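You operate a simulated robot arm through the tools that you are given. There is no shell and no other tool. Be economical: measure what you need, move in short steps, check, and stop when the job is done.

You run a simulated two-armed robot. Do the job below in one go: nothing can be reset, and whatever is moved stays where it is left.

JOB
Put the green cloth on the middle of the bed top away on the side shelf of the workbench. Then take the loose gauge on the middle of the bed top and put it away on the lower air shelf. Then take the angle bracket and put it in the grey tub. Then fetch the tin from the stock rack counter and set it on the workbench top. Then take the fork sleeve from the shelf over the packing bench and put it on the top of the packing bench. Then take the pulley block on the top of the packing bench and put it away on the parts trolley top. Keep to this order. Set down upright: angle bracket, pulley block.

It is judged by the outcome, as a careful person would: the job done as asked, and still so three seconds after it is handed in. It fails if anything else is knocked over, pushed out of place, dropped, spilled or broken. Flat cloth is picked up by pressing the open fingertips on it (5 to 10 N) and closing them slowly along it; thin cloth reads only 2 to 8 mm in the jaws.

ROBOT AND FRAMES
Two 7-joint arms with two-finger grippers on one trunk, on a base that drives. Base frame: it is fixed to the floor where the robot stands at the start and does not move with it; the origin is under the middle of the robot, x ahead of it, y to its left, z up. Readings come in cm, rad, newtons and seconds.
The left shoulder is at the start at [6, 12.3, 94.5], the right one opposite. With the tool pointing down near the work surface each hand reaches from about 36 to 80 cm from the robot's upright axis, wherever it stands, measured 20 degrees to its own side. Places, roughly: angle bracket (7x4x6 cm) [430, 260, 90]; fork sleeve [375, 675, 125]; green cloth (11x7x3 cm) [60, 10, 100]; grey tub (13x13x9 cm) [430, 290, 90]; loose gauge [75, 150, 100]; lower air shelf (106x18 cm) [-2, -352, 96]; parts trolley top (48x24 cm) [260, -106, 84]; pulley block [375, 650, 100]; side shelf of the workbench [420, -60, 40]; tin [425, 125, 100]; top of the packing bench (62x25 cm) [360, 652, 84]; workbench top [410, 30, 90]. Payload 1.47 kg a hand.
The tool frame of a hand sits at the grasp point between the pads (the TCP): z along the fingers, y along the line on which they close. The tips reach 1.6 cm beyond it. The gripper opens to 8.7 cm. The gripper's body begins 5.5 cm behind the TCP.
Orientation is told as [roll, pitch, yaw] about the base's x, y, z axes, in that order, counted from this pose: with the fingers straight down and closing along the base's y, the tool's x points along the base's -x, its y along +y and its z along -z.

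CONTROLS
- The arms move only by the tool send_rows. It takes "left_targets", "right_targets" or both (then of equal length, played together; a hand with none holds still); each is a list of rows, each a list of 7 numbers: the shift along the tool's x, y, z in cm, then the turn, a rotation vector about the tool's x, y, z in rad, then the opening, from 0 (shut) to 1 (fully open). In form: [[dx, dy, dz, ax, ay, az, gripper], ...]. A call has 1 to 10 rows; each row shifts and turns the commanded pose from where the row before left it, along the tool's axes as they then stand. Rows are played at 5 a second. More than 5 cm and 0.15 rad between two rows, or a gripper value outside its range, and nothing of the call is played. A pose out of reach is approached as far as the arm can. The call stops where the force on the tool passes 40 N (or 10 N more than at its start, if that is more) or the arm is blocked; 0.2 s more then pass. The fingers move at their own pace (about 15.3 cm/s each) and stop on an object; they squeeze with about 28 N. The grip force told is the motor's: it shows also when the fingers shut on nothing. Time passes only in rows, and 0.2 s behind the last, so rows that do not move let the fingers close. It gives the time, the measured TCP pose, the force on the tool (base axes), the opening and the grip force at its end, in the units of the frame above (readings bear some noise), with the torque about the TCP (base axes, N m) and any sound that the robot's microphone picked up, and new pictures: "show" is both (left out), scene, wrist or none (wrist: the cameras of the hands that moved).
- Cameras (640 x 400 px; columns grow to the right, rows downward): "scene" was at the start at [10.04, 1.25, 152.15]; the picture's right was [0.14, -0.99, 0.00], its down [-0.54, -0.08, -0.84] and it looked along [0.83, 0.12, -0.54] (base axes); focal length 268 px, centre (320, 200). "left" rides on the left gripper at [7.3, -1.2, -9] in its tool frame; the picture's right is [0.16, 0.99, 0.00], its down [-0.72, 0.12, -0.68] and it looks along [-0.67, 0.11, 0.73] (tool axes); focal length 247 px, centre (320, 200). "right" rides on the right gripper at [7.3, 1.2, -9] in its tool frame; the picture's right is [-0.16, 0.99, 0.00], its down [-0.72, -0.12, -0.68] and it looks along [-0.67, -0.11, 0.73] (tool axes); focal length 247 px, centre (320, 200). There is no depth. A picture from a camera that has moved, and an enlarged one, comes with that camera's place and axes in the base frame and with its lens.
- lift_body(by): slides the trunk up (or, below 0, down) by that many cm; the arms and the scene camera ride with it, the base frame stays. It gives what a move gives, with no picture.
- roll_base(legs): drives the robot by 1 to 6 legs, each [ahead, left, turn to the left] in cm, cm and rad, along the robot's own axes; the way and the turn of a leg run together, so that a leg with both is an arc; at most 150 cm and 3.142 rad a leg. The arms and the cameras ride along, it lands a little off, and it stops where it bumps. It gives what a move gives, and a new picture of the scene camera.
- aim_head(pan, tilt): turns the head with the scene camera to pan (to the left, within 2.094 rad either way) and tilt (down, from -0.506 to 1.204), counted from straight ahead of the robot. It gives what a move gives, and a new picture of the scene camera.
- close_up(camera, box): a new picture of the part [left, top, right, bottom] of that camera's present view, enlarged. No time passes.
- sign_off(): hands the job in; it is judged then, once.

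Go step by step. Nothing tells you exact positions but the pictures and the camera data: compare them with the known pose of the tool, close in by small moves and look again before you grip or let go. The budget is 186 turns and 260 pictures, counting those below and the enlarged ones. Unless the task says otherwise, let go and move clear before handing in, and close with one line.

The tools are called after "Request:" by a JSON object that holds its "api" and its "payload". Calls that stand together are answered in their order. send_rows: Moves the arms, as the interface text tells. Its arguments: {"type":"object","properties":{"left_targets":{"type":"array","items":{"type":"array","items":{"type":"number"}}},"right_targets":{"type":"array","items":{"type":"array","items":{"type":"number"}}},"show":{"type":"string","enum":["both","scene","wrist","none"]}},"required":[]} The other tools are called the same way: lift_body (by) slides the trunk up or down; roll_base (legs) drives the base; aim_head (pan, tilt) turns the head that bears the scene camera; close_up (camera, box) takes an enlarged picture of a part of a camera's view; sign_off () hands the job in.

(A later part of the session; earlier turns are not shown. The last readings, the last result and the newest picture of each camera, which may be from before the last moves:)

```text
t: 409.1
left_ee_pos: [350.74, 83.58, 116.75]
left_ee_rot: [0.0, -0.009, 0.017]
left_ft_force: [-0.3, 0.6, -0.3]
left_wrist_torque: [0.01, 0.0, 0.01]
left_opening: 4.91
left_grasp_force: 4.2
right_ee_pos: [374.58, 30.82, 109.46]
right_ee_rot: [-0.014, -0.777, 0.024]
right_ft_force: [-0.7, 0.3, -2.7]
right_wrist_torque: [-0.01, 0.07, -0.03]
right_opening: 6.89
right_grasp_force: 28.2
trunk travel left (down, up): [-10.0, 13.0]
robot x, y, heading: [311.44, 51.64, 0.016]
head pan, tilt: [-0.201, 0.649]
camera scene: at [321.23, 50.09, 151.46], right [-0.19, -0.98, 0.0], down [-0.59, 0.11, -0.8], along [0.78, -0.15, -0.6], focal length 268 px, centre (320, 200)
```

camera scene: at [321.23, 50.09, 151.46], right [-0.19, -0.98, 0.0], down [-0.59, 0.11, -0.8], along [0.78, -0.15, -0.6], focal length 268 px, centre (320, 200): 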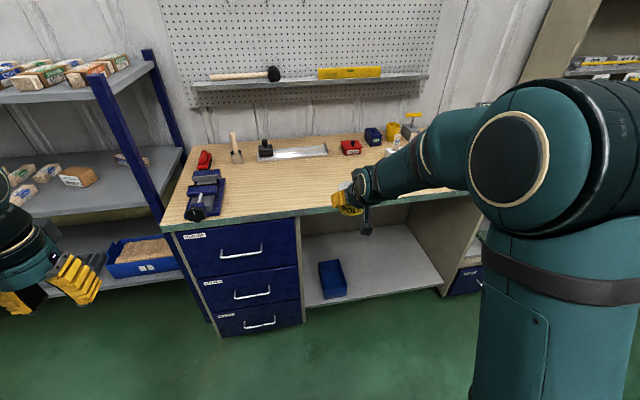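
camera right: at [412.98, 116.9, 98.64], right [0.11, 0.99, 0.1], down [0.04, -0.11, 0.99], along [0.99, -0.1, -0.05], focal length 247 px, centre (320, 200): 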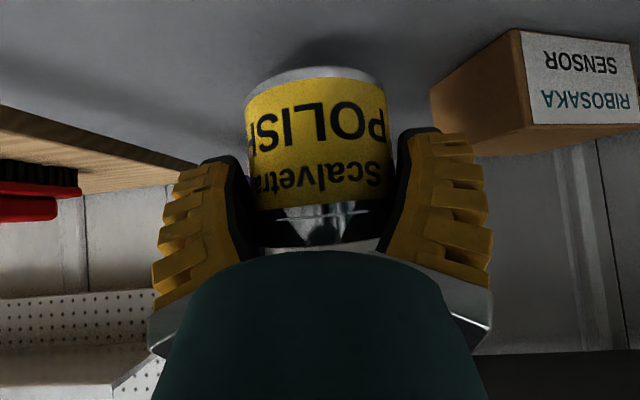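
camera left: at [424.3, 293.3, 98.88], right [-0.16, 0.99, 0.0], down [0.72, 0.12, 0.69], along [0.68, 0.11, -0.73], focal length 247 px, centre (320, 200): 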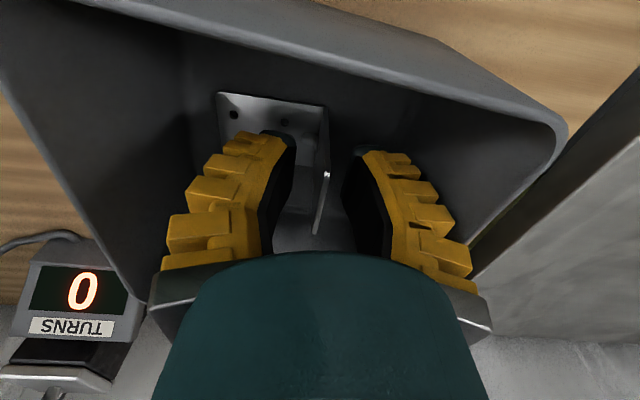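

Request:
{"api": "roll_base", "payload": {"legs": [[31, 0, -0.016]]}}

Request:
{"api": "send_rows", "payload": {"right_targets": [[1.5, 0, 1.5, 0, 0, 0, 0], [2.2, 0, 2.2, 0, 0, 0, 0], [2.2, 0, 2.2, 0, 0, 0, 0], [2, 0, 2, 0, 0, 0, 0], [1, 0, 1, 0, 0, 0, 0]], "show": "both"}}

```text
t: 411.1
left_ee_pos: [382.14, 83.08, 116.64]
left_ee_rot: [0.0, -0.009, 0.0]
left_ft_force: [0.5, 0.4, 0.4]
left_wrist_torque: [-0.04, 0.01, -0.01]
left_opening: 4.91
left_grasp_force: 4.4
right_ee_pos: [405.03, 29.79, 109.2]
right_ee_rot: [-0.016, -0.778, 0.009]
right_ft_force: [0.9, 0.4, -3.6]
right_wrist_torque: [-0.01, 0.03, 0.01]
right_opening: 6.93
right_grasp_force: 27.5
trunk travel left (down, up): [-10.0, 13.0]
robot x, y, heading: [342.44, 52.03, -0.001]
head pan, tilt: [-0.201, 0.649]
camera scene: at [352.09, 50.01, 151.45], right [-0.2, -0.98, 0.0], down [-0.59, 0.12, -0.8], along [0.78, -0.16, -0.61], focal length 268 px, centre (320, 200)
```

scene: 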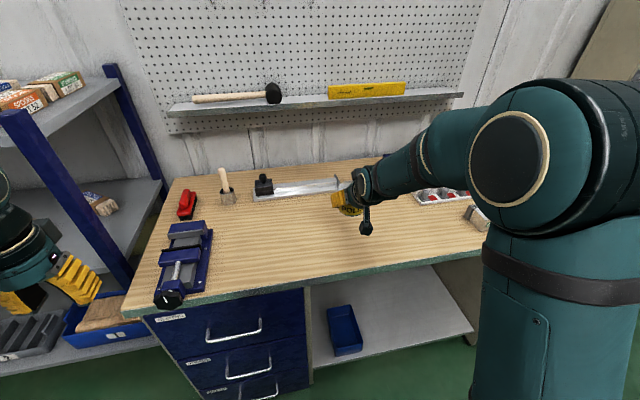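

```text
t: 412.4
left_ee_pos: [381.97, 82.91, 116.78]
left_ee_rot: [0.0, -0.008, 0.0]
left_ft_force: [-0.3, 0.6, 0.6]
left_wrist_torque: [-0.01, 0.02, 0.02]
left_opening: 4.89
left_grasp_force: 4.0
right_ee_pos: [404.93, 29.61, 96.72]
right_ee_rot: [-0.014, -0.777, 0.007]
right_ft_force: [0.2, 0.7, -3.1]
right_wrist_torque: [0.03, -0.01, -0.01]
right_opening: 6.87
right_grasp_force: 27.3
trunk travel left (down, up): [-10.0, 13.0]
robot x, y, heading: [342.1, 51.71, -0.005]
head pan, tilt: [-0.201, 0.649]
camera scene: at [352.01, 50.0, 151.46], right [-0.21, -0.98, 0.0], down [-0.59, 0.12, -0.8], along [0.78, -0.16, -0.6], focal length 268 px, centre (320, 200)
camera right: at [393.26, 30.73, 97.96], right [0.11, 0.99, 0.1], down [0.04, -0.11, 0.99], along [0.99, -0.11, -0.05], focal length 247 px, centre (320, 200)
```

scene: 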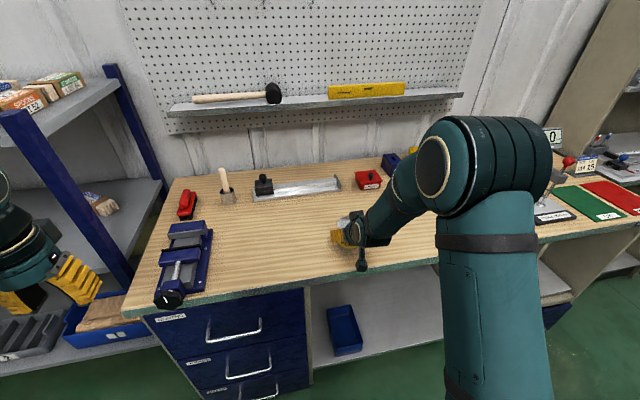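
right: 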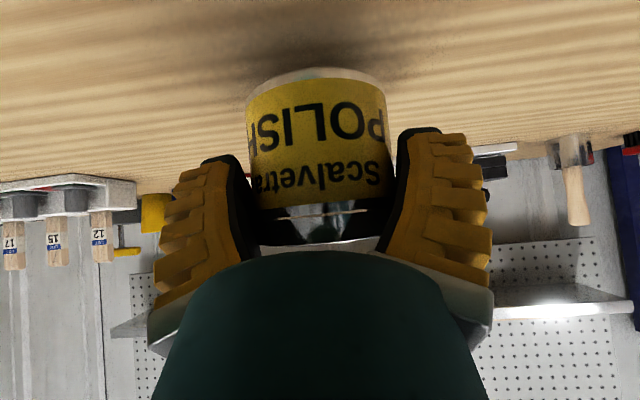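

Request:
{"api": "send_rows", "payload": {"right_targets": [[0.5, 0, 0.5, 0, 0, 0, 0], [0.35, 0, 0.35, 0, 0, 0, 0], [0, 0, 0, 0, 0, 0, 0]], "show": "none"}}

Request:
{"api": "send_rows", "payload": {"right_targets": [[0.25, 0, 0.25, 0, 0, 0, 0], [0, 0, 0, 0, 0, 0, 0]], "show": "none"}}

Request:
{"api": "send_rows", "payload": {"right_targets": [[0.2, 0, 0.2, 0, 0, 0, 0], [0, 0, 0, 0, 0, 0, 0]], "show": "wrist"}}

```text
t: 413.1
left_ee_pos: [382.03, 82.91, 116.64]
left_ee_rot: [0.0, -0.008, 0.001]
left_ft_force: [1.0, 0.3, -0.4]
left_wrist_torque: [0.01, 0.0, 0.02]
left_opening: 4.91
left_grasp_force: 4.4
right_ee_pos: [404.78, 29.69, 95.5]
right_ee_rot: [-0.013, -0.776, 0.008]
right_ft_force: [-0.1, 0.1, -1.5]
right_wrist_torque: [-0.02, 0.04, -0.02]
right_opening: 6.88
right_grasp_force: 28.2
trunk travel left (down, up): [-10.0, 13.0]
robot x, y, heading: [342.49, 51.92, -0.006]
head pan, tilt: [-0.201, 0.649]
```

```text
t: 413.8
left_ee_pos: [382.01, 82.95, 116.65]
left_ee_rot: [0.0, -0.01, 0.002]
left_ft_force: [-0.6, 0.0, 0.2]
left_wrist_torque: [0.0, -0.01, -0.03]
left_opening: 4.89
left_grasp_force: 3.7
right_ee_pos: [404.78, 29.47, 95.24]
right_ee_rot: [-0.014, -0.777, 0.01]
right_ft_force: [-0.6, -0.1, -3.2]
right_wrist_torque: [0.01, 0.02, 0.01]
right_opening: 6.89
right_grasp_force: 27.3
trunk travel left (down, up): [-10.0, 13.0]
robot x, y, heading: [342.48, 51.73, -0.008]
head pan, tilt: [-0.201, 0.649]
```

```text
t: 414.4
left_ee_pos: [382.07, 82.88, 116.72]
left_ee_rot: [0.001, -0.009, 0.0]
left_ft_force: [0.7, 0.1, -0.8]
left_wrist_torque: [-0.01, 0.0, 0.01]
left_opening: 4.93
left_grasp_force: 4.3
right_ee_pos: [404.96, 29.61, 94.97]
right_ee_rot: [-0.015, -0.777, 0.008]
right_ft_force: [-0.2, 0.9, -3.4]
right_wrist_torque: [-0.03, 0.05, 0.0]
right_opening: 6.89
right_grasp_force: 27.8
trunk travel left (down, up): [-10.0, 13.0]
robot x, y, heading: [342.12, 52.07, 0.001]
head pan, tilt: [-0.201, 0.649]
camera right: at [393.31, 30.72, 96.18], right [0.11, 0.99, 0.1], down [0.04, -0.11, 0.99], along [0.99, -0.11, -0.05], focal length 247 px, centre (320, 200)
```

right: 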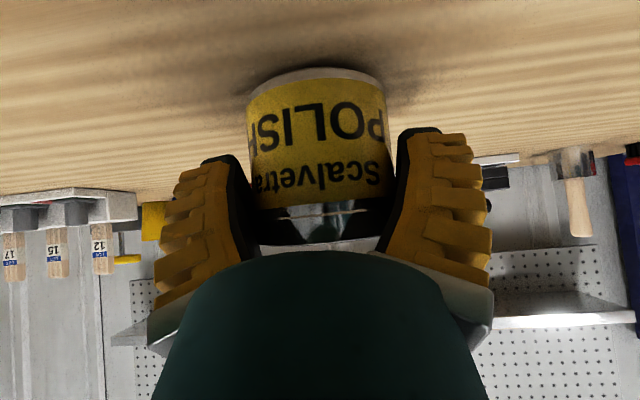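

Request:
{"api": "send_rows", "payload": {"right_targets": [[0.25, 0, 0.25, 0, 0, 0, 0], [0, 0, 0, 0, 0, 0, 0]], "show": "none"}}

Request:
{"api": "send_rows", "payload": {"right_targets": [[0.2, 0, 0.2, 0, 0, 0, 0], [0, 0, 0, 0, 0, 0, 0]], "show": "none"}}

Request:
{"api": "send_rows", "payload": {"right_targets": [[0.15, 0, 0.15, 0, 0, 0, 0], [0, 0, 0, 0, 0, 0, 0]], "show": "wrist"}}

```text
t: 414.9
left_ee_pos: [382.07, 83.05, 116.74]
left_ee_rot: [0.0, -0.009, 0.001]
left_ft_force: [-0.6, 0.6, -0.7]
left_wrist_torque: [-0.03, 0.01, 0.02]
left_opening: 4.9
left_grasp_force: 3.6
right_ee_pos: [404.9, 29.6, 94.5]
right_ee_rot: [-0.013, -0.776, 0.01]
right_ft_force: [-0.2, -0.5, -2.0]
right_wrist_torque: [0.04, 0.05, 0.0]
right_opening: 6.84
right_grasp_force: 28.7
trunk travel left (down, up): [-10.0, 13.0]
robot x, y, heading: [342.3, 51.79, -0.004]
head pan, tilt: [-0.201, 0.649]
```

```text
t: 415.6
left_ee_pos: [381.87, 83.06, 116.66]
left_ee_rot: [-0.001, -0.01, -0.001]
left_ft_force: [0.1, -0.2, 0.6]
left_wrist_torque: [-0.01, 0.02, -0.01]
left_opening: 4.9
left_grasp_force: 4.2
right_ee_pos: [404.8, 29.7, 94.35]
right_ee_rot: [-0.015, -0.781, 0.009]
right_ft_force: [-2.2, -1.4, 9.7]
right_wrist_torque: [-0.02, -0.36, -0.07]
right_opening: 6.87
right_grasp_force: 28.4
trunk travel left (down, up): [-10.0, 13.0]
robot x, y, heading: [342.46, 51.52, -0.003]
head pan, tilt: [-0.201, 0.649]
```

```text
t: 416.1
left_ee_pos: [381.79, 83.08, 116.72]
left_ee_rot: [0.001, -0.011, 0.0]
left_ft_force: [-0.6, 0.0, 0.6]
left_wrist_torque: [0.02, -0.01, 0.0]
left_opening: 4.9
left_grasp_force: 4.4
right_ee_pos: [404.78, 29.66, 94.19]
right_ee_rot: [-0.014, -0.778, 0.009]
right_ft_force: [-2.6, -1.9, 12.0]
right_wrist_torque: [0.05, -0.11, -0.02]
right_opening: 6.82
right_grasp_force: 28.4
trunk travel left (down, up): [-10.0, 13.0]
robot x, y, heading: [342.46, 51.66, -0.003]
head pan, tilt: [-0.201, 0.649]
camera right: at [393.18, 30.78, 95.44], right [0.11, 0.99, 0.1], down [0.04, -0.11, 0.99], along [0.99, -0.11, -0.05], focal length 247 px, centre (320, 200)
```

right: 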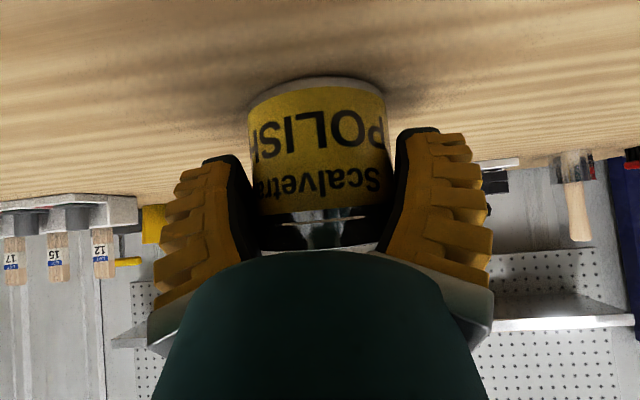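

Request:
{"api": "send_rows", "payload": {"right_targets": [[0, 0, 0, 0, 0, 0, 0.85], [0, 0, 0, 0, 0, 0, 1], [0, 0, 0, 0, 0, 0, 1], [0, 0, -1, 0, 0, 0, 1], [0, 0, -3, 0, 0, 0, 1], [0, 0, -4, 0, 0, 0, 1], [0, 0, -4, 0, 0, 0, 1]], "show": "both"}}

```text
t: 417.8
left_ee_pos: [381.96, 83.0, 116.73]
left_ee_rot: [0.0, -0.011, -0.001]
left_ft_force: [0.5, -0.2, 1.0]
left_wrist_torque: [-0.03, -0.02, 0.01]
left_opening: 4.92
left_grasp_force: 4.4
right_ee_pos: [396.37, 29.85, 102.7]
right_ee_rot: [-0.014, -0.778, 0.006]
right_ft_force: [-0.3, -0.2, 0.4]
right_wrist_torque: [0.01, -0.04, 0.01]
right_opening: 8.71
right_grasp_force: 0.1
trunk travel left (down, up): [-10.0, 13.0]
robot x, y, heading: [342.0, 52.01, -0.006]
head pan, tilt: [-0.201, 0.649]
camera scene: at [351.82, 50.01, 151.48], right [-0.2, -0.98, 0.0], down [-0.59, 0.12, -0.8], along [0.78, -0.16, -0.6], focal length 268 px, centre (320, 200)
camera right: at [384.79, 30.87, 103.91], right [0.11, 0.99, 0.1], down [0.04, -0.11, 0.99], along [0.99, -0.11, -0.05], focal length 247 px, centre (320, 200)
```

scene: 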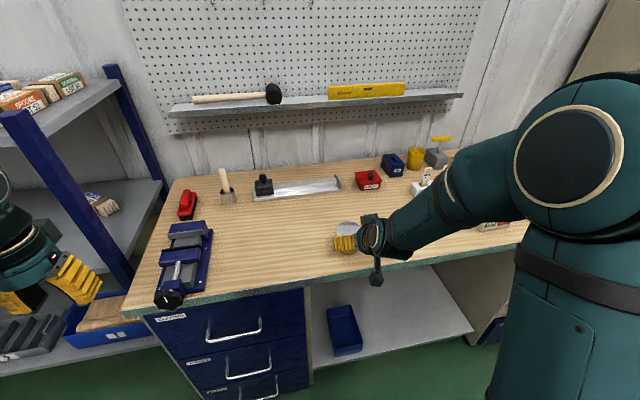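
right: 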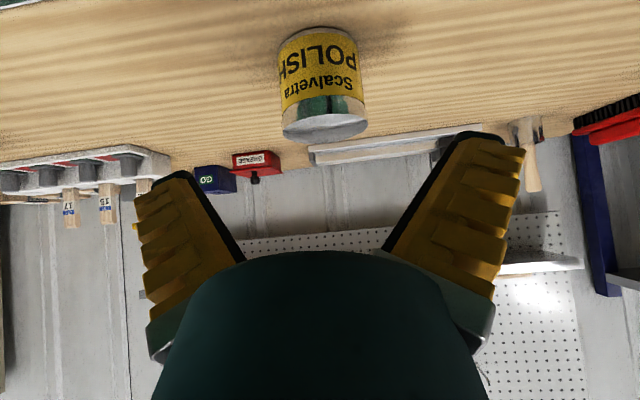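

Tin stands on the workbench. Now the far packing bench: I'll retract the right arm, back off, turn left and drive up the corridor.

Request:
{"api": "roll_base", "payload": {"legs": [[-17, 0, 0]]}}

Request:
{"api": "send_rows", "payload": {"right_targets": [[0, 0, 0, 0, 0.15, 0, 0.5], [0, 0, 0, 0, 0.15, 0, 0.5], [0, 0, 0, 0, 0.15, 0, 0.5], [0, 0, 0, 0, 0.15, 0, 0.5], [0, 0, 0, 0, 0.15, 0, 0.5], [4, 0, -2.5, 0, 0.02, 0, 0.5], [4, 0, -2.5, 0, 0, 0, 0.5], [4, 0, -2.5, 0, 0, 0, 0.5], [4, 0, -2.5, 0, 0, 0, 0.5]], "show": "none"}}

Request:
{"api": "roll_base", "payload": {"legs": [[0, 0, 1.57]]}}

Request:
{"api": "aim_head", "payload": {"pan": 0, "tilt": 0.35}}

```text
t: 419.2
left_ee_pos: [365.1, 83.14, 116.7]
left_ee_rot: [-0.002, -0.011, 0.003]
left_ft_force: [-0.3, -0.8, -0.9]
left_wrist_torque: [0.01, -0.02, -0.02]
left_opening: 4.93
left_grasp_force: 3.7
right_ee_pos: [379.68, 29.96, 102.56]
right_ee_rot: [-0.014, -0.778, 0.012]
right_ft_force: [0.3, -0.5, 0.4]
right_wrist_torque: [-0.01, 0.02, 0.01]
right_opening: 8.73
right_grasp_force: 0.1
trunk travel left (down, up): [-10.0, 13.0]
robot x, y, heading: [325.43, 51.69, -0.004]
head pan, tilt: [-0.201, 0.649]
camera scene: at [335.07, 50.11, 151.47], right [-0.2, -0.98, 0.0], down [-0.59, 0.12, -0.8], along [0.78, -0.16, -0.6], focal length 268 px, centre (320, 200)
```

scene: 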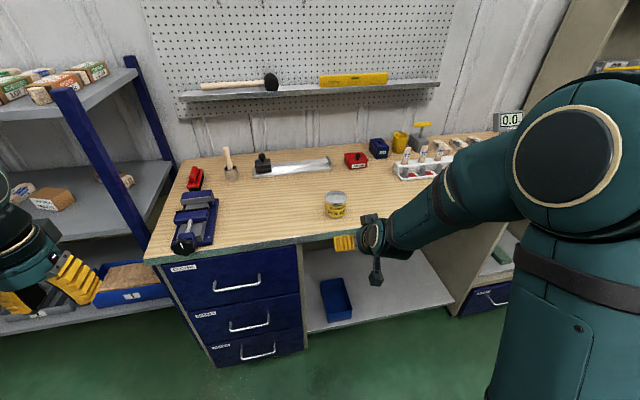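

```text
t: 421.2
left_ee_pos: [365.09, 83.1, 116.72]
left_ee_rot: [0.001, -0.011, 0.001]
left_ft_force: [-0.5, 0.5, 1.0]
left_wrist_torque: [0.01, -0.04, 0.0]
left_opening: 4.89
left_grasp_force: 4.1
right_ee_pos: [363.42, 30.19, 112.48]
right_ee_rot: [-0.011, -0.009, 0.0]
right_ft_force: [0.7, 0.3, 0.2]
right_wrist_torque: [-0.02, -0.04, -0.03]
right_opening: 4.9
right_grasp_force: 3.9
trunk travel left (down, up): [-10.0, 13.0]
robot x, y, heading: [325.46, 51.87, -0.002]
head pan, tilt: [-0.201, 0.649]
```

```text
t: 425.5
left_ee_pos: [293.63, 91.24, 116.63]
left_ee_rot: [-0.001, -0.007, 1.586]
left_ft_force: [-0.1, -0.6, 0.3]
left_wrist_torque: [0.0, -0.02, 0.01]
left_opening: 4.88
left_grasp_force: 3.6
right_ee_pos: [346.66, 90.17, 112.43]
right_ee_rot: [-0.011, -0.007, 1.588]
right_ft_force: [-0.2, -0.2, -0.3]
right_wrist_torque: [0.0, 0.03, 0.04]
right_opening: 4.88
right_grasp_force: 4.1
trunk travel left (down, up): [-10.0, 13.0]
robot x, y, heading: [325.47, 52.27, 1.576]
head pan, tilt: [-0.201, 0.649]
camera scene: at [327.32, 61.41, 151.46], right [0.98, -0.19, 0.0], down [-0.11, -0.59, -0.8], along [0.15, 0.78, -0.6], focal length 268 px, centre (320, 200)
```

scene: 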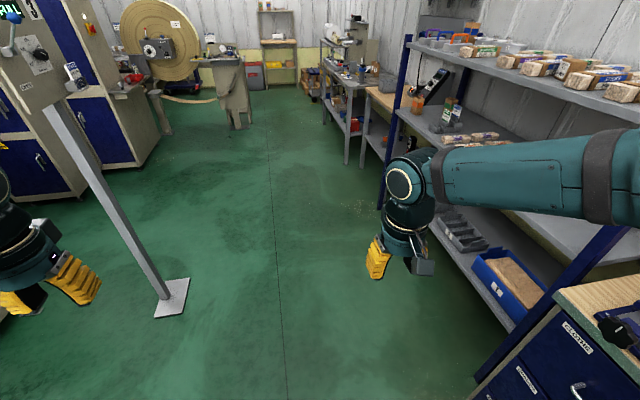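

```text
t: 426.3
left_ee_pos: [293.55, 91.14, 116.69]
left_ee_rot: [0.0, -0.008, 1.587]
left_ft_force: [-1.0, -0.5, 0.3]
left_wrist_torque: [0.0, 0.03, 0.01]
left_opening: 4.9
left_grasp_force: 4.3
right_ee_pos: [346.58, 90.21, 112.45]
right_ee_rot: [-0.01, -0.007, 1.586]
right_ft_force: [-0.3, -0.9, 0.7]
right_wrist_torque: [-0.01, 0.02, -0.01]
right_opening: 4.92
right_grasp_force: 4.1
trunk travel left (down, up): [-10.0, 13.0]
robot x, y, heading: [325.81, 52.15, 1.583]
head pan, tilt: [0.0, 0.351]
camera scene: at [325.59, 62.2, 154.16], right [1.0, 0.01, 0.0], down [0.0, -0.34, -0.94], along [-0.01, 0.94, -0.34], focal length 268 px, centre (320, 200)
```

scene: 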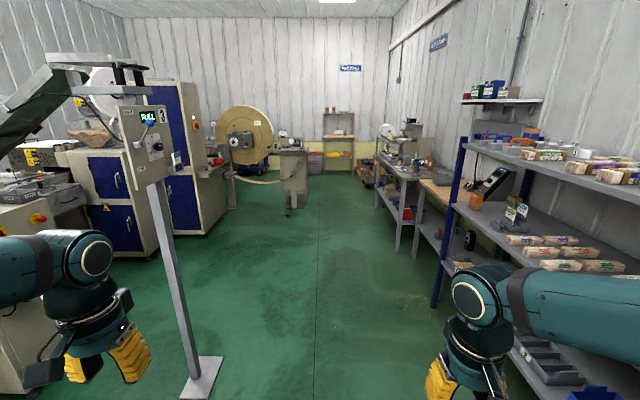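

Request:
{"api": "roll_base", "payload": {"legs": [[120, -22, -0.012], [130, 0, 0], [110, 0, 0]]}}

```text
t: 443.9
left_ee_pos: [314.5, 453.45, 116.7]
left_ee_rot: [-0.001, -0.009, 1.573]
left_ft_force: [1.1, 0.0, 0.1]
left_wrist_torque: [-0.02, 0.0, -0.01]
left_opening: 4.89
left_grasp_force: 4.1
right_ee_pos: [367.47, 451.9, 112.46]
right_ee_rot: [-0.011, -0.008, 1.573]
right_ft_force: [1.1, -0.4, -0.8]
right_wrist_torque: [0.0, 0.05, -0.03]
right_opening: 4.91
right_grasp_force: 4.0
trunk travel left (down, up): [-10.0, 13.0]
robot x, y, heading: [345.93, 413.8, 1.564]
head pan, tilt: [0.0, 0.351]
camera scene: at [346.11, 424.19, 154.16], right [1.0, 0.0, 0.0], down [0.0, -0.34, -0.94], along [0.0, 0.94, -0.34], focal length 268 px, centre (320, 200)
```

scene: 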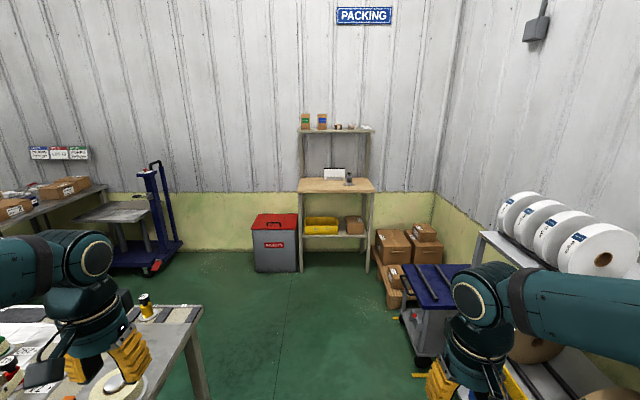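

Request:
{"api": "roll_base", "payload": {"legs": [[130, -14, 0.006]]}}

Request:
{"api": "close_up", "payload": {"camera": "scene", "box": [200, 20, 456, 180]}}

```text
t: 450.4
left_ee_pos: [326.73, 582.04, 116.74]
left_ee_rot: [0.0, -0.007, 1.595]
left_ft_force: [0.6, -0.1, 0.0]
left_wrist_torque: [0.01, 0.03, 0.05]
left_opening: 4.94
left_grasp_force: 4.3
right_ee_pos: [379.73, 581.68, 112.28]
right_ee_rot: [-0.01, -0.006, 1.593]
right_ft_force: [0.9, -0.1, 0.8]
right_wrist_torque: [-0.01, 0.01, 0.01]
right_opening: 4.92
right_grasp_force: 3.8
trunk travel left (down, up): [-10.0, 13.0]
robot x, y, heading: [358.69, 543.23, 1.588]
head pan, tilt: [0.0, 0.351]
camera scene: at [358.89, 553.37, 154.17], right [1.0, 0.02, 0.0], down [0.01, -0.34, -0.94], along [-0.02, 0.94, -0.34], focal length 268 px, centre (320, 200)
```

scene: 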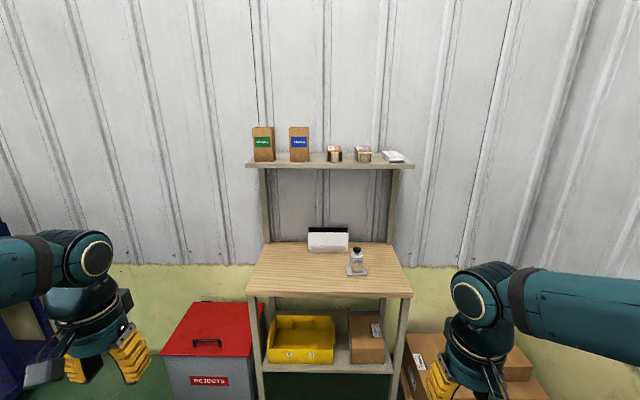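

```text
2.50 times, centred on (328, 100) of scene
camera zoom: at [358.89, 553.37, 154.17], right [1.0, 0.02, 0.0], down [0.01, -0.34, -0.94], along [-0.02, 0.94, -0.34], focal length 669 px, centre (300, 450)
```

zoom: 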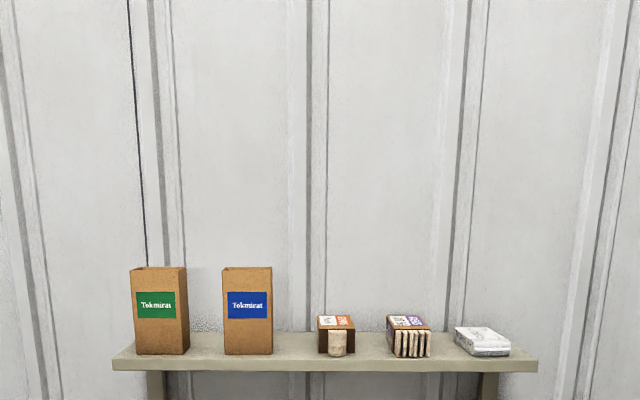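

Request:
{"api": "close_up", "payload": {"camera": "scene", "box": [315, 140, 411, 170]}}

Request:
{"api": "close_up", "payload": {"camera": "scene", "box": [240, 210, 420, 310]}}

```text
6.67 times, centred on (363, 155) of scene
camera zoom: at [358.89, 553.37, 154.17], right [1.0, 0.02, 0.0], down [0.01, -0.34, -0.94], along [-0.02, 0.94, -0.34], focal length 1784 px, centre (33, 500)
```

zoom: 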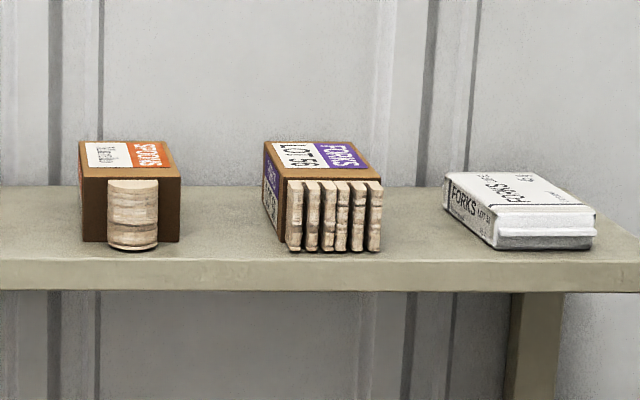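

```text
3.56 times, centred on (330, 260) of scene
camera zoom: at [358.89, 553.37, 154.17], right [1.0, 0.02, 0.0], down [0.01, -0.34, -0.94], along [-0.02, 0.94, -0.34], focal length 952 px, centre (284, -13)
```

zoom: 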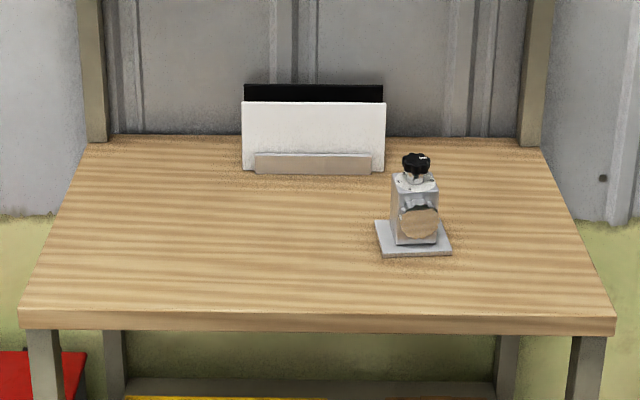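

The middle item on the shelf is labelled FORKS with forks in a brown sleeve, at x≈376. I'll raise the trunk, pitch the right hand and move closer.

Request:
{"api": "lift_body", "payload": {"by": 13}}

Request:
{"api": "send_rows", "payload": {"right_targets": [[0, 0, 0, 0, -0.15, 0, 1], [0, 0, 0, 0, -0.15, 0, 1], [0, 0, 0, 0, -0.15, 0, 1], [0, 0, 0, 0, -0.15, 0, 1], [0, 0, 0, 0, -0.15, 0, 1], [-3, 0, -3, 0, 0, 0, 1], [-3, 0, -3, 0, 0, 0, 1], [-3, 0, -3, 0, 0, 0, 1], [-3, 0, -3, 0, 0, 0, 1]], "show": "none"}}

Request:
{"api": "roll_base", "payload": {"legs": [[35, 0, -0.018]]}}

Request:
{"api": "close_up", "payload": {"camera": "right", "box": [0, 0, 640, 400]}}

```text
t: 452.0
left_ee_pos: [326.62, 581.88, 129.65]
left_ee_rot: [0.001, -0.009, 1.596]
left_ft_force: [0.6, 0.0, -0.4]
left_wrist_torque: [0.0, -0.02, -0.01]
left_opening: 4.92
left_grasp_force: 4.3
right_ee_pos: [379.71, 581.55, 125.45]
right_ee_rot: [-0.01, -0.006, 1.595]
right_ft_force: [-0.4, 0.2, 0.2]
right_wrist_torque: [-0.02, 0.01, 0.03]
right_opening: 4.91
right_grasp_force: 3.7
trunk travel left (down, up): [-23.0, 0.0]
robot x, y, heading: [358.88, 543.07, 1.588]
head pan, tilt: [0.0, 0.351]
```

```text
t: 454.0
left_ee_pos: [326.76, 581.91, 129.57]
left_ee_rot: [0.0, -0.008, 1.595]
left_ft_force: [-0.1, 0.4, 0.5]
left_wrist_torque: [0.03, -0.02, -0.01]
left_opening: 4.91
left_grasp_force: 3.8
right_ee_pos: [379.76, 583.67, 143.91]
right_ee_rot: [-0.013, -0.755, 1.605]
right_ft_force: [0.1, -0.6, -0.3]
right_wrist_torque: [-0.02, 0.01, 0.0]
right_opening: 8.71
right_grasp_force: 0.1
right hand out of reach, approached as far as the arm can: row 5
trunk travel left (down, up): [-23.0, 0.0]
robot x, y, heading: [358.71, 542.78, 1.59]
head pan, tilt: [0.0, 0.351]
```

```text
t: 456.3
left_ee_pos: [327.61, 617.82, 129.72]
left_ee_rot: [-0.001, -0.01, 1.569]
left_ft_force: [0.3, -0.3, -0.3]
left_wrist_torque: [-0.03, -0.02, 0.0]
left_opening: 4.92
left_grasp_force: 4.1
right_ee_pos: [380.79, 618.03, 143.87]
right_ee_rot: [-0.014, -0.757, 1.575]
right_ft_force: [-0.5, -0.1, -1.0]
right_wrist_torque: [0.0, 0.01, 0.03]
right_opening: 8.7
right_grasp_force: 0.1
trunk travel left (down, up): [-23.0, 0.0]
robot x, y, heading: [358.79, 578.15, 1.561]
head pan, tilt: [0.0, 0.351]
camera scene: at [358.97, 588.29, 167.17], right [1.0, -0.01, 0.0], down [0.0, -0.34, -0.94], along [0.01, 0.94, -0.34], focal length 268 px, centre (320, 200)
```

scene: 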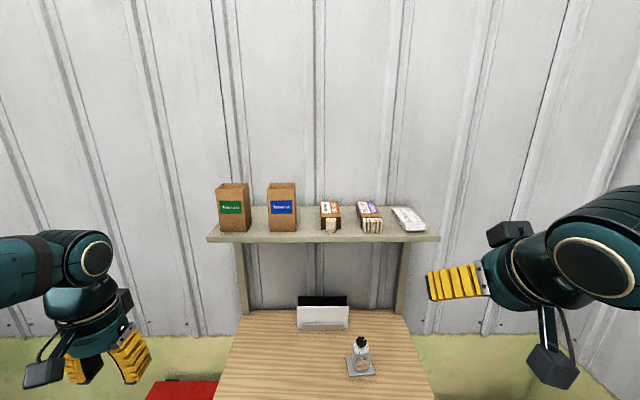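

```text
1.00 times, centred on (320, 200) of right (not enlarged: the box is as wide or as high as the picture)
camera zoom: at [379.39, 606.44, 145.27], right [-0.99, 0.12, 0.1], down [0.11, 0.06, 0.99], along [0.11, 0.99, -0.07], focal length 247 px, centre (320, 200)
```

zoom: 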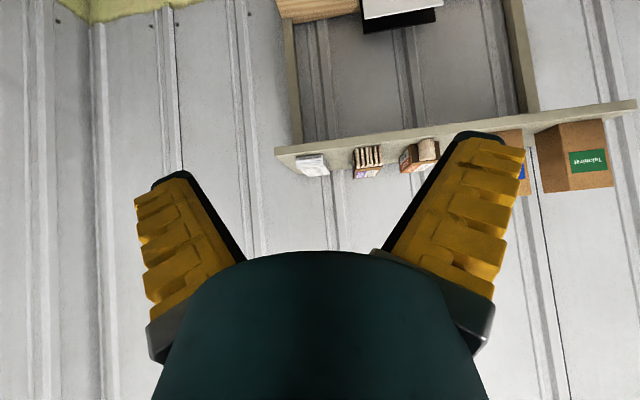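

Request:
{"api": "send_rows", "payload": {"right_targets": [[-2.9, 1.2, 2.75, 0, 0, 0, 1], [-2.9, 1.2, 2.75, 0, 0, 0, 1], [-2.9, 1.3, 2.75, 0, 0, 0, 1], [-2.9, 1.3, 2.75, 0, 0, 0, 1], [-2.9, 1.2, 2.75, 0, 0, 0, 1]], "show": "both"}}

```text
t: 457.5
left_ee_pos: [327.54, 617.82, 129.6]
left_ee_rot: [0.0, -0.009, 1.568]
left_ft_force: [0.3, -0.3, -1.1]
left_wrist_torque: [-0.01, -0.04, -0.01]
left_opening: 4.9
left_grasp_force: 4.2
right_ee_pos: [374.43, 638.15, 143.43]
right_ee_rot: [-0.014, -0.755, 1.577]
right_ft_force: [-0.3, 0.4, -0.2]
right_wrist_torque: [0.06, 0.05, 0.04]
right_opening: 8.71
right_grasp_force: 0.1
trunk travel left (down, up): [-23.0, 0.0]
robot x, y, heading: [358.55, 577.79, 1.562]
head pan, tilt: [0.0, 0.351]
camera scene: at [358.91, 588.45, 167.15], right [1.0, -0.01, 0.0], down [0.0, -0.35, -0.94], along [0.01, 0.94, -0.35], focal length 268 px, centre (320, 200)
camera right: at [373.2, 626.66, 144.86], right [-0.99, 0.12, 0.1], down [0.11, 0.06, 0.99], along [0.11, 0.99, -0.07], focal length 247 px, centre (320, 200)
```

scene: 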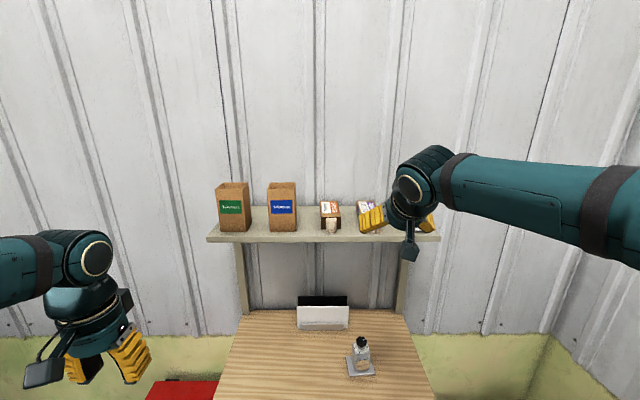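
right: 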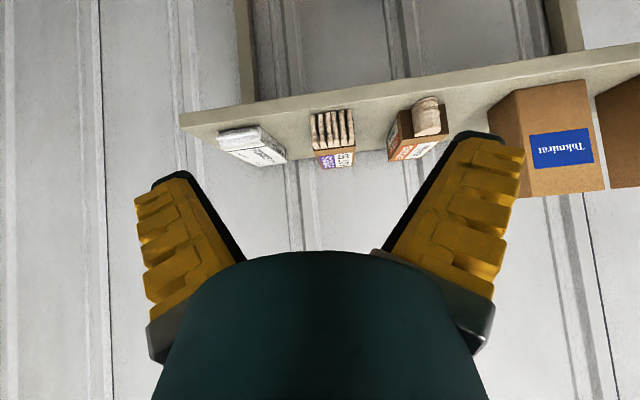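

Request:
{"api": "send_rows", "payload": {"left_targets": [[4, 0, 0, 0, 0, 0, 0.5], [3, 0, 0, 0, 0, 0, 0.5]], "right_targets": [[0, 0.2, 0, 0, 0, 0, 1], [0, 0.2, 0, 0, 0, 0, 1]], "show": "none"}}

Request:
{"api": "roll_base", "payload": {"legs": [[24, 0, 0.006]]}}

Request:
{"api": "close_up", "payload": {"camera": "right", "box": [0, 0, 640, 400]}}

```text
t: 458.1
left_ee_pos: [327.36, 610.79, 129.71]
left_ee_rot: [-0.001, -0.011, 1.567]
left_ft_force: [-0.6, 0.1, 0.0]
left_wrist_torque: [-0.01, 0.01, -0.02]
left_opening: 4.9
left_grasp_force: 3.9
right_ee_pos: [374.17, 637.98, 143.64]
right_ee_rot: [-0.015, -0.755, 1.577]
right_ft_force: [-0.3, -0.3, 0.9]
right_wrist_torque: [-0.01, 0.0, -0.01]
right_opening: 8.72
right_grasp_force: 0.0
trunk travel left (down, up): [-23.0, 0.0]
robot x, y, heading: [358.65, 577.95, 1.561]
head pan, tilt: [0.0, 0.351]
```

```text
t: 459.9
left_ee_pos: [327.34, 634.82, 129.63]
left_ee_rot: [0.0, -0.008, 1.573]
left_ft_force: [-0.4, 0.6, -0.8]
left_wrist_torque: [0.0, 0.01, 0.02]
left_opening: 4.93
left_grasp_force: 4.1
right_ee_pos: [374.15, 662.18, 143.65]
right_ee_rot: [-0.013, -0.757, 1.581]
right_ft_force: [0.9, 1.1, 0.1]
right_wrist_torque: [0.05, 0.0, 0.0]
right_opening: 8.7
right_grasp_force: 0.1
trunk travel left (down, up): [-23.0, 0.0]
robot x, y, heading: [358.64, 602.14, 1.569]
head pan, tilt: [0.0, 0.351]
camera scene: at [359.07, 612.34, 167.17], right [1.0, 0.0, 0.0], down [0.0, -0.34, -0.94], along [0.0, 0.94, -0.34], focal length 268 px, centre (320, 200)
```

scene: 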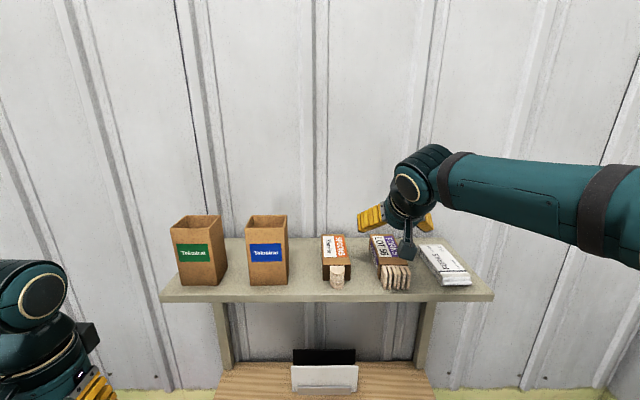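

```text
1.00 times, centred on (320, 200) of right (not enlarged: the box is as wide or as high as the picture)
camera zoom: at [372.83, 650.6, 145.09], right [-0.99, 0.11, 0.1], down [0.11, 0.06, 0.99], along [0.11, 0.99, -0.07], focal length 247 px, centre (320, 200)
```

zoom: 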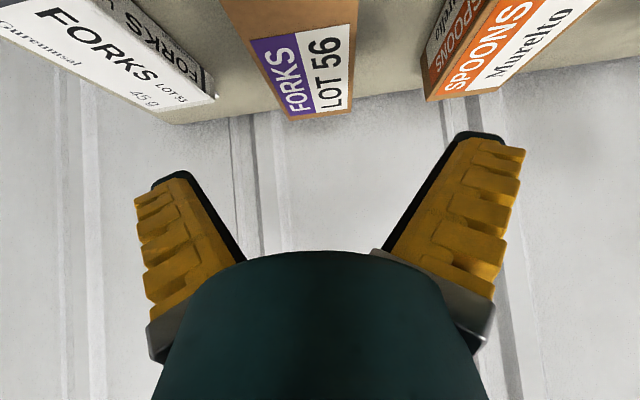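

Request:
{"api": "send_rows", "payload": {"right_targets": [[2, 0, 2.1, 0, 0, 0, 1], [2, 0, 2.1, 0, 0, 0, 1], [1.6, 0, 1.75, 0, 0, 0, 1], [0, 0, 0, 0, 0, 0, 1]], "show": "both"}}

Request:
{"api": "close_up", "payload": {"camera": "scene", "box": [300, 190, 480, 310]}}

```text
t: 460.9
left_ee_pos: [327.32, 634.77, 129.72]
left_ee_rot: [0.001, -0.012, 1.572]
left_ft_force: [0.4, 0.2, 0.0]
left_wrist_torque: [0.0, -0.02, -0.01]
left_opening: 4.92
left_grasp_force: 4.3
right_ee_pos: [374.04, 662.15, 135.53]
right_ee_rot: [-0.014, -0.76, 1.581]
right_ft_force: [0.9, 0.0, -1.1]
right_wrist_torque: [0.0, -0.01, 0.04]
right_opening: 8.7
right_grasp_force: 0.1
trunk travel left (down, up): [-23.0, 0.0]
robot x, y, heading: [358.94, 601.89, 1.566]
head pan, tilt: [0.0, 0.351]
camera scene: at [359.07, 612.28, 167.17], right [1.0, 0.0, 0.0], down [0.0, -0.34, -0.94], along [0.0, 0.94, -0.34], focal length 268 px, centre (320, 200)
camera right: at [372.93, 650.61, 136.93], right [-0.99, 0.11, 0.1], down [0.11, 0.06, 0.99], along [0.11, 0.99, -0.07], focal length 247 px, centre (320, 200)
```

scene: 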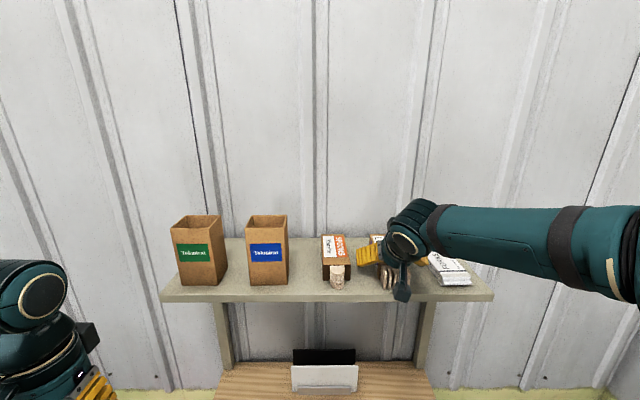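
right: 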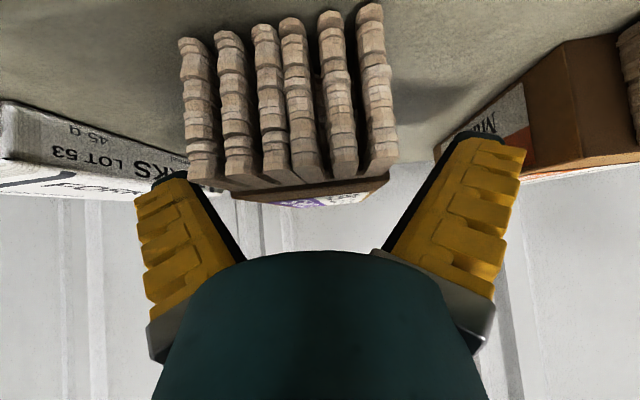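

```text
3.33 times, centred on (390, 250) of scene
camera zoom: at [359.07, 612.28, 167.17], right [1.0, 0.0, 0.0], down [0.0, -0.34, -0.94], along [0.0, 0.94, -0.34], focal length 892 px, centre (87, 33)
```

zoom: 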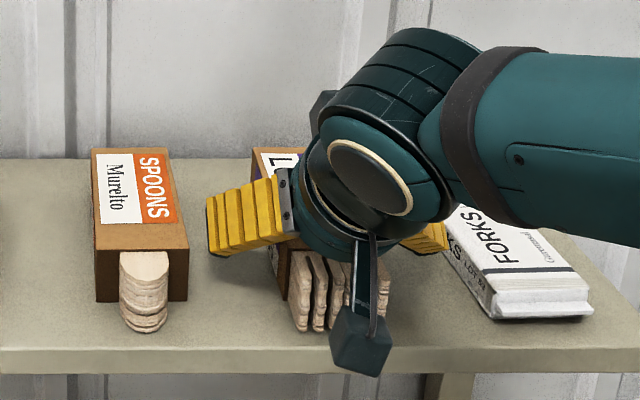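

Request:
{"api": "send_rows", "payload": {"right_targets": [[0.5, 0, 0.5, 0, 0, 0, 1], [0, 0, 0, 0, 0, 0, 0.85], [0, 0, 0, 0, 0, 0, 0.7], [0, 0, 0, 0, 0, 0, 0.55], [0, 0, 0, 0, 0, 0, 0.35], [0, 0, 0, 0, 0, 0, 0.1], [0, 0, 0, 0, 0, 0, 0], [0, 0, 0, 0, 0, 0, 0]], "show": "wrist"}}

```text
t: 462.6
left_ee_pos: [327.44, 634.66, 129.65]
left_ee_rot: [0.0, -0.01, 1.572]
left_ft_force: [0.6, 0.2, -0.9]
left_wrist_torque: [-0.02, 0.01, 0.02]
left_opening: 4.9
left_grasp_force: 3.7
right_ee_pos: [374.28, 662.17, 134.78]
right_ee_rot: [-0.013, -0.759, 1.582]
right_ft_force: [-0.1, -0.6, 2.5]
right_wrist_torque: [-0.28, -0.03, 0.0]
right_opening: 6.28
right_grasp_force: 28.0
trunk travel left (down, up): [-23.0, 0.0]
robot x, y, heading: [358.63, 601.77, 1.566]
head pan, tilt: [0.0, 0.351]
camera right: at [372.96, 650.59, 136.2], right [-0.99, 0.11, 0.1], down [0.11, 0.06, 0.99], along [0.11, 0.99, -0.07], focal length 247 px, centre (320, 200)
```

right: 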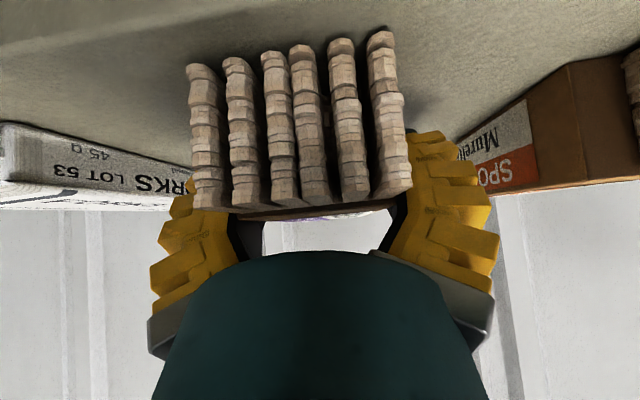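

Gripped at 6.28 cm. I'll lift slowly.

Request:
{"api": "send_rows", "payload": {"right_targets": [[-0.15, 0, -0.15, 0, 0, 0, 0], [-0.25, 0, -0.25, 0, 0, 0, 0], [-0.4, 0, -0.4, 0, 0, 0, 0], [-0.6, 0, -0.6, 0, 0, 0, 0], [-0.8, 0, -0.8, 0, 0, 0, 0], [-0.8, 0, -0.8, 0, 0, 0, 0], [-0.8, 0, -0.8, 0, 0, 0, 0], [-0.4, 0, -0.4, 0, 0, 0, 0]], "show": "both"}}

```text
t: 464.4
left_ee_pos: [327.48, 634.86, 129.61]
left_ee_rot: [0.001, -0.011, 1.573]
left_ft_force: [-0.5, 0.4, 1.1]
left_wrist_torque: [-0.03, 0.03, 0.01]
left_opening: 4.91
left_grasp_force: 4.0
right_ee_pos: [374.15, 662.29, 140.9]
right_ee_rot: [-0.015, -0.757, 1.582]
right_ft_force: [0.3, 1.0, -0.7]
right_wrist_torque: [-0.01, -0.02, 0.02]
right_opening: 6.25
right_grasp_force: 28.4
trunk travel left (down, up): [-23.0, 0.0]
robot x, y, heading: [358.83, 601.86, 1.571]
head pan, tilt: [0.0, 0.351]
camera scene: at [359.08, 612.3, 167.17], right [1.0, 0.0, 0.0], down [0.0, -0.34, -0.94], along [0.0, 0.94, -0.34], focal length 268 px, centre (320, 200)
camera right: at [372.87, 650.82, 142.17], right [-0.99, 0.11, 0.1], down [0.11, 0.06, 0.99], along [0.11, 0.99, -0.07], focal length 247 px, centre (320, 200)
```

scene: 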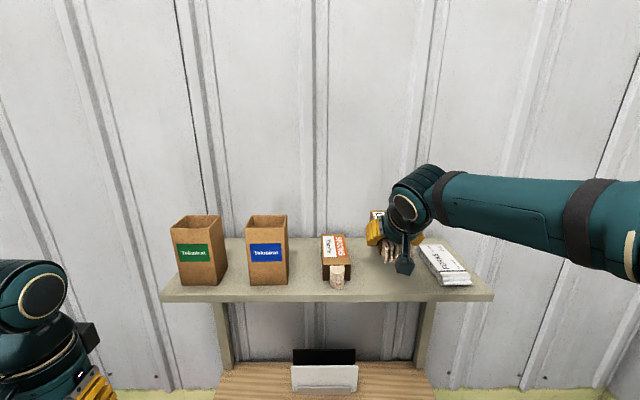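
right: 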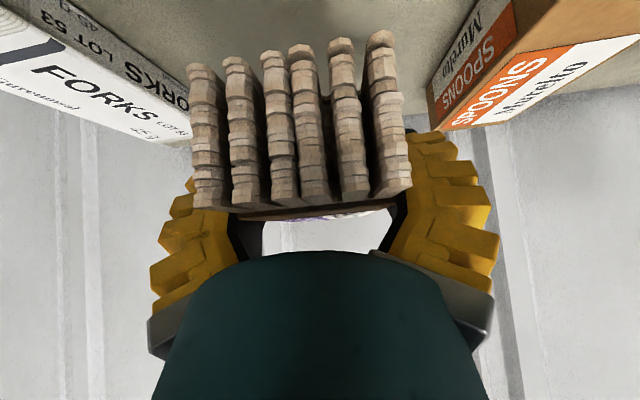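

Request:
{"api": "roll_base", "payload": {"legs": [[-10, 0, 0], [-35, 12, 0]]}}

Request:
{"api": "lift_body", "payload": {"by": -20}}

Request:
{"api": "send_rows", "payload": {"right_targets": [[0.8, 1, 0.8, 0, 0, 0, 0], [1.5, 2, 1.6, 0, 0, 0, 0], [1.8, 2.5, 2, 0, 0, 0, 0], [1.8, 2.5, 2, 0, 0, 0, 0], [1.8, 2.5, 2, 0, 0, 0, 0], [1.8, 2.5, 2, 0, 0, 0, 0], [1.5, 2, 1.6, 0, 0, 0, 0], [1, 1, 1, 0, 0, 0, 0]], "show": "both"}}

```text
t: 467.5
left_ee_pos: [315.75, 590.66, 129.68]
left_ee_rot: [0.0, -0.009, 1.566]
left_ft_force: [0.0, -0.5, 0.0]
left_wrist_torque: [0.01, 0.01, 0.03]
left_opening: 4.9
left_grasp_force: 3.8
right_ee_pos: [362.55, 618.04, 140.81]
right_ee_rot: [-0.014, -0.757, 1.576]
right_ft_force: [-0.1, 0.6, -1.5]
right_wrist_torque: [-0.01, 0.01, -0.03]
right_opening: 6.24
right_grasp_force: 27.9
trunk travel left (down, up): [-23.0, 0.0]
robot x, y, heading: [346.72, 557.74, 1.561]
head pan, tilt: [0.0, 0.351]
camera scene: at [347.23, 568.05, 167.17], right [1.0, -0.01, 0.0], down [0.0, -0.34, -0.94], along [0.01, 0.94, -0.34], focal length 268 px, centre (320, 200)
```

scene: 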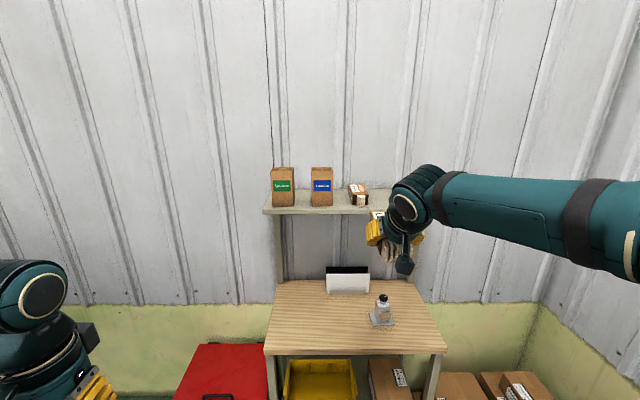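

```text
t: 469.7
left_ee_pos: [315.64, 590.66, 109.72]
left_ee_rot: [0.0, -0.011, 1.567]
left_ft_force: [0.3, -0.7, -0.6]
left_wrist_torque: [0.01, -0.01, -0.02]
left_opening: 4.91
left_grasp_force: 3.9
right_ee_pos: [362.54, 618.06, 120.68]
right_ee_rot: [-0.015, -0.758, 1.576]
right_ft_force: [0.3, 0.2, -1.6]
right_wrist_torque: [0.0, -0.03, -0.02]
right_opening: 6.23
right_grasp_force: 27.9
trunk travel left (down, up): [-3.0, 20.0]
robot x, y, heading: [346.66, 558.04, 1.56]
head pan, tilt: [0.0, 0.351]
```

```text
t: 471.5
left_ee_pos: [315.6, 590.66, 109.71]
left_ee_rot: [0.001, -0.009, 1.568]
left_ft_force: [0.4, -0.1, -0.2]
left_wrist_torque: [0.02, 0.01, 0.01]
left_opening: 4.9
left_grasp_force: 4.4
right_ee_pos: [346.78, 618.4, 102.9]
right_ee_rot: [-0.015, -0.758, 1.576]
right_ft_force: [0.4, 0.2, -0.2]
right_wrist_torque: [-0.05, 0.01, 0.01]
right_opening: 6.22
right_grasp_force: 28.7
trunk travel left (down, up): [-3.0, 20.0]
robot x, y, heading: [347.1, 557.98, 1.566]
head pan, tilt: [0.0, 0.351]
camera scene: at [347.22, 568.11, 147.17], right [1.0, -0.01, 0.0], down [0.0, -0.34, -0.94], along [0.01, 0.94, -0.34], focal length 268 px, centre (320, 200)
camera right: at [345.44, 606.8, 104.34], right [-0.99, 0.12, 0.1], down [0.11, 0.06, 0.99], along [0.11, 0.99, -0.07], focal length 247 px, centre (320, 200)
```

scene: 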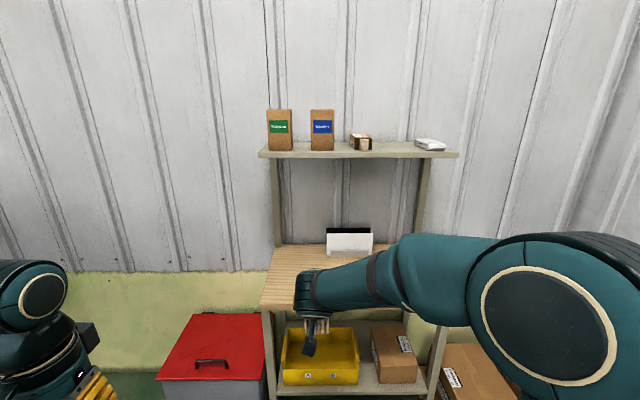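
right: 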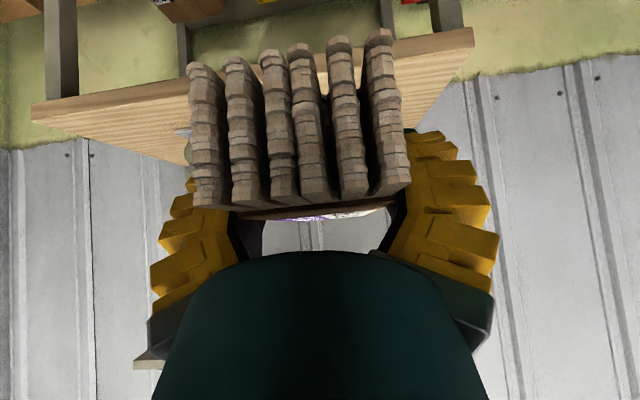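

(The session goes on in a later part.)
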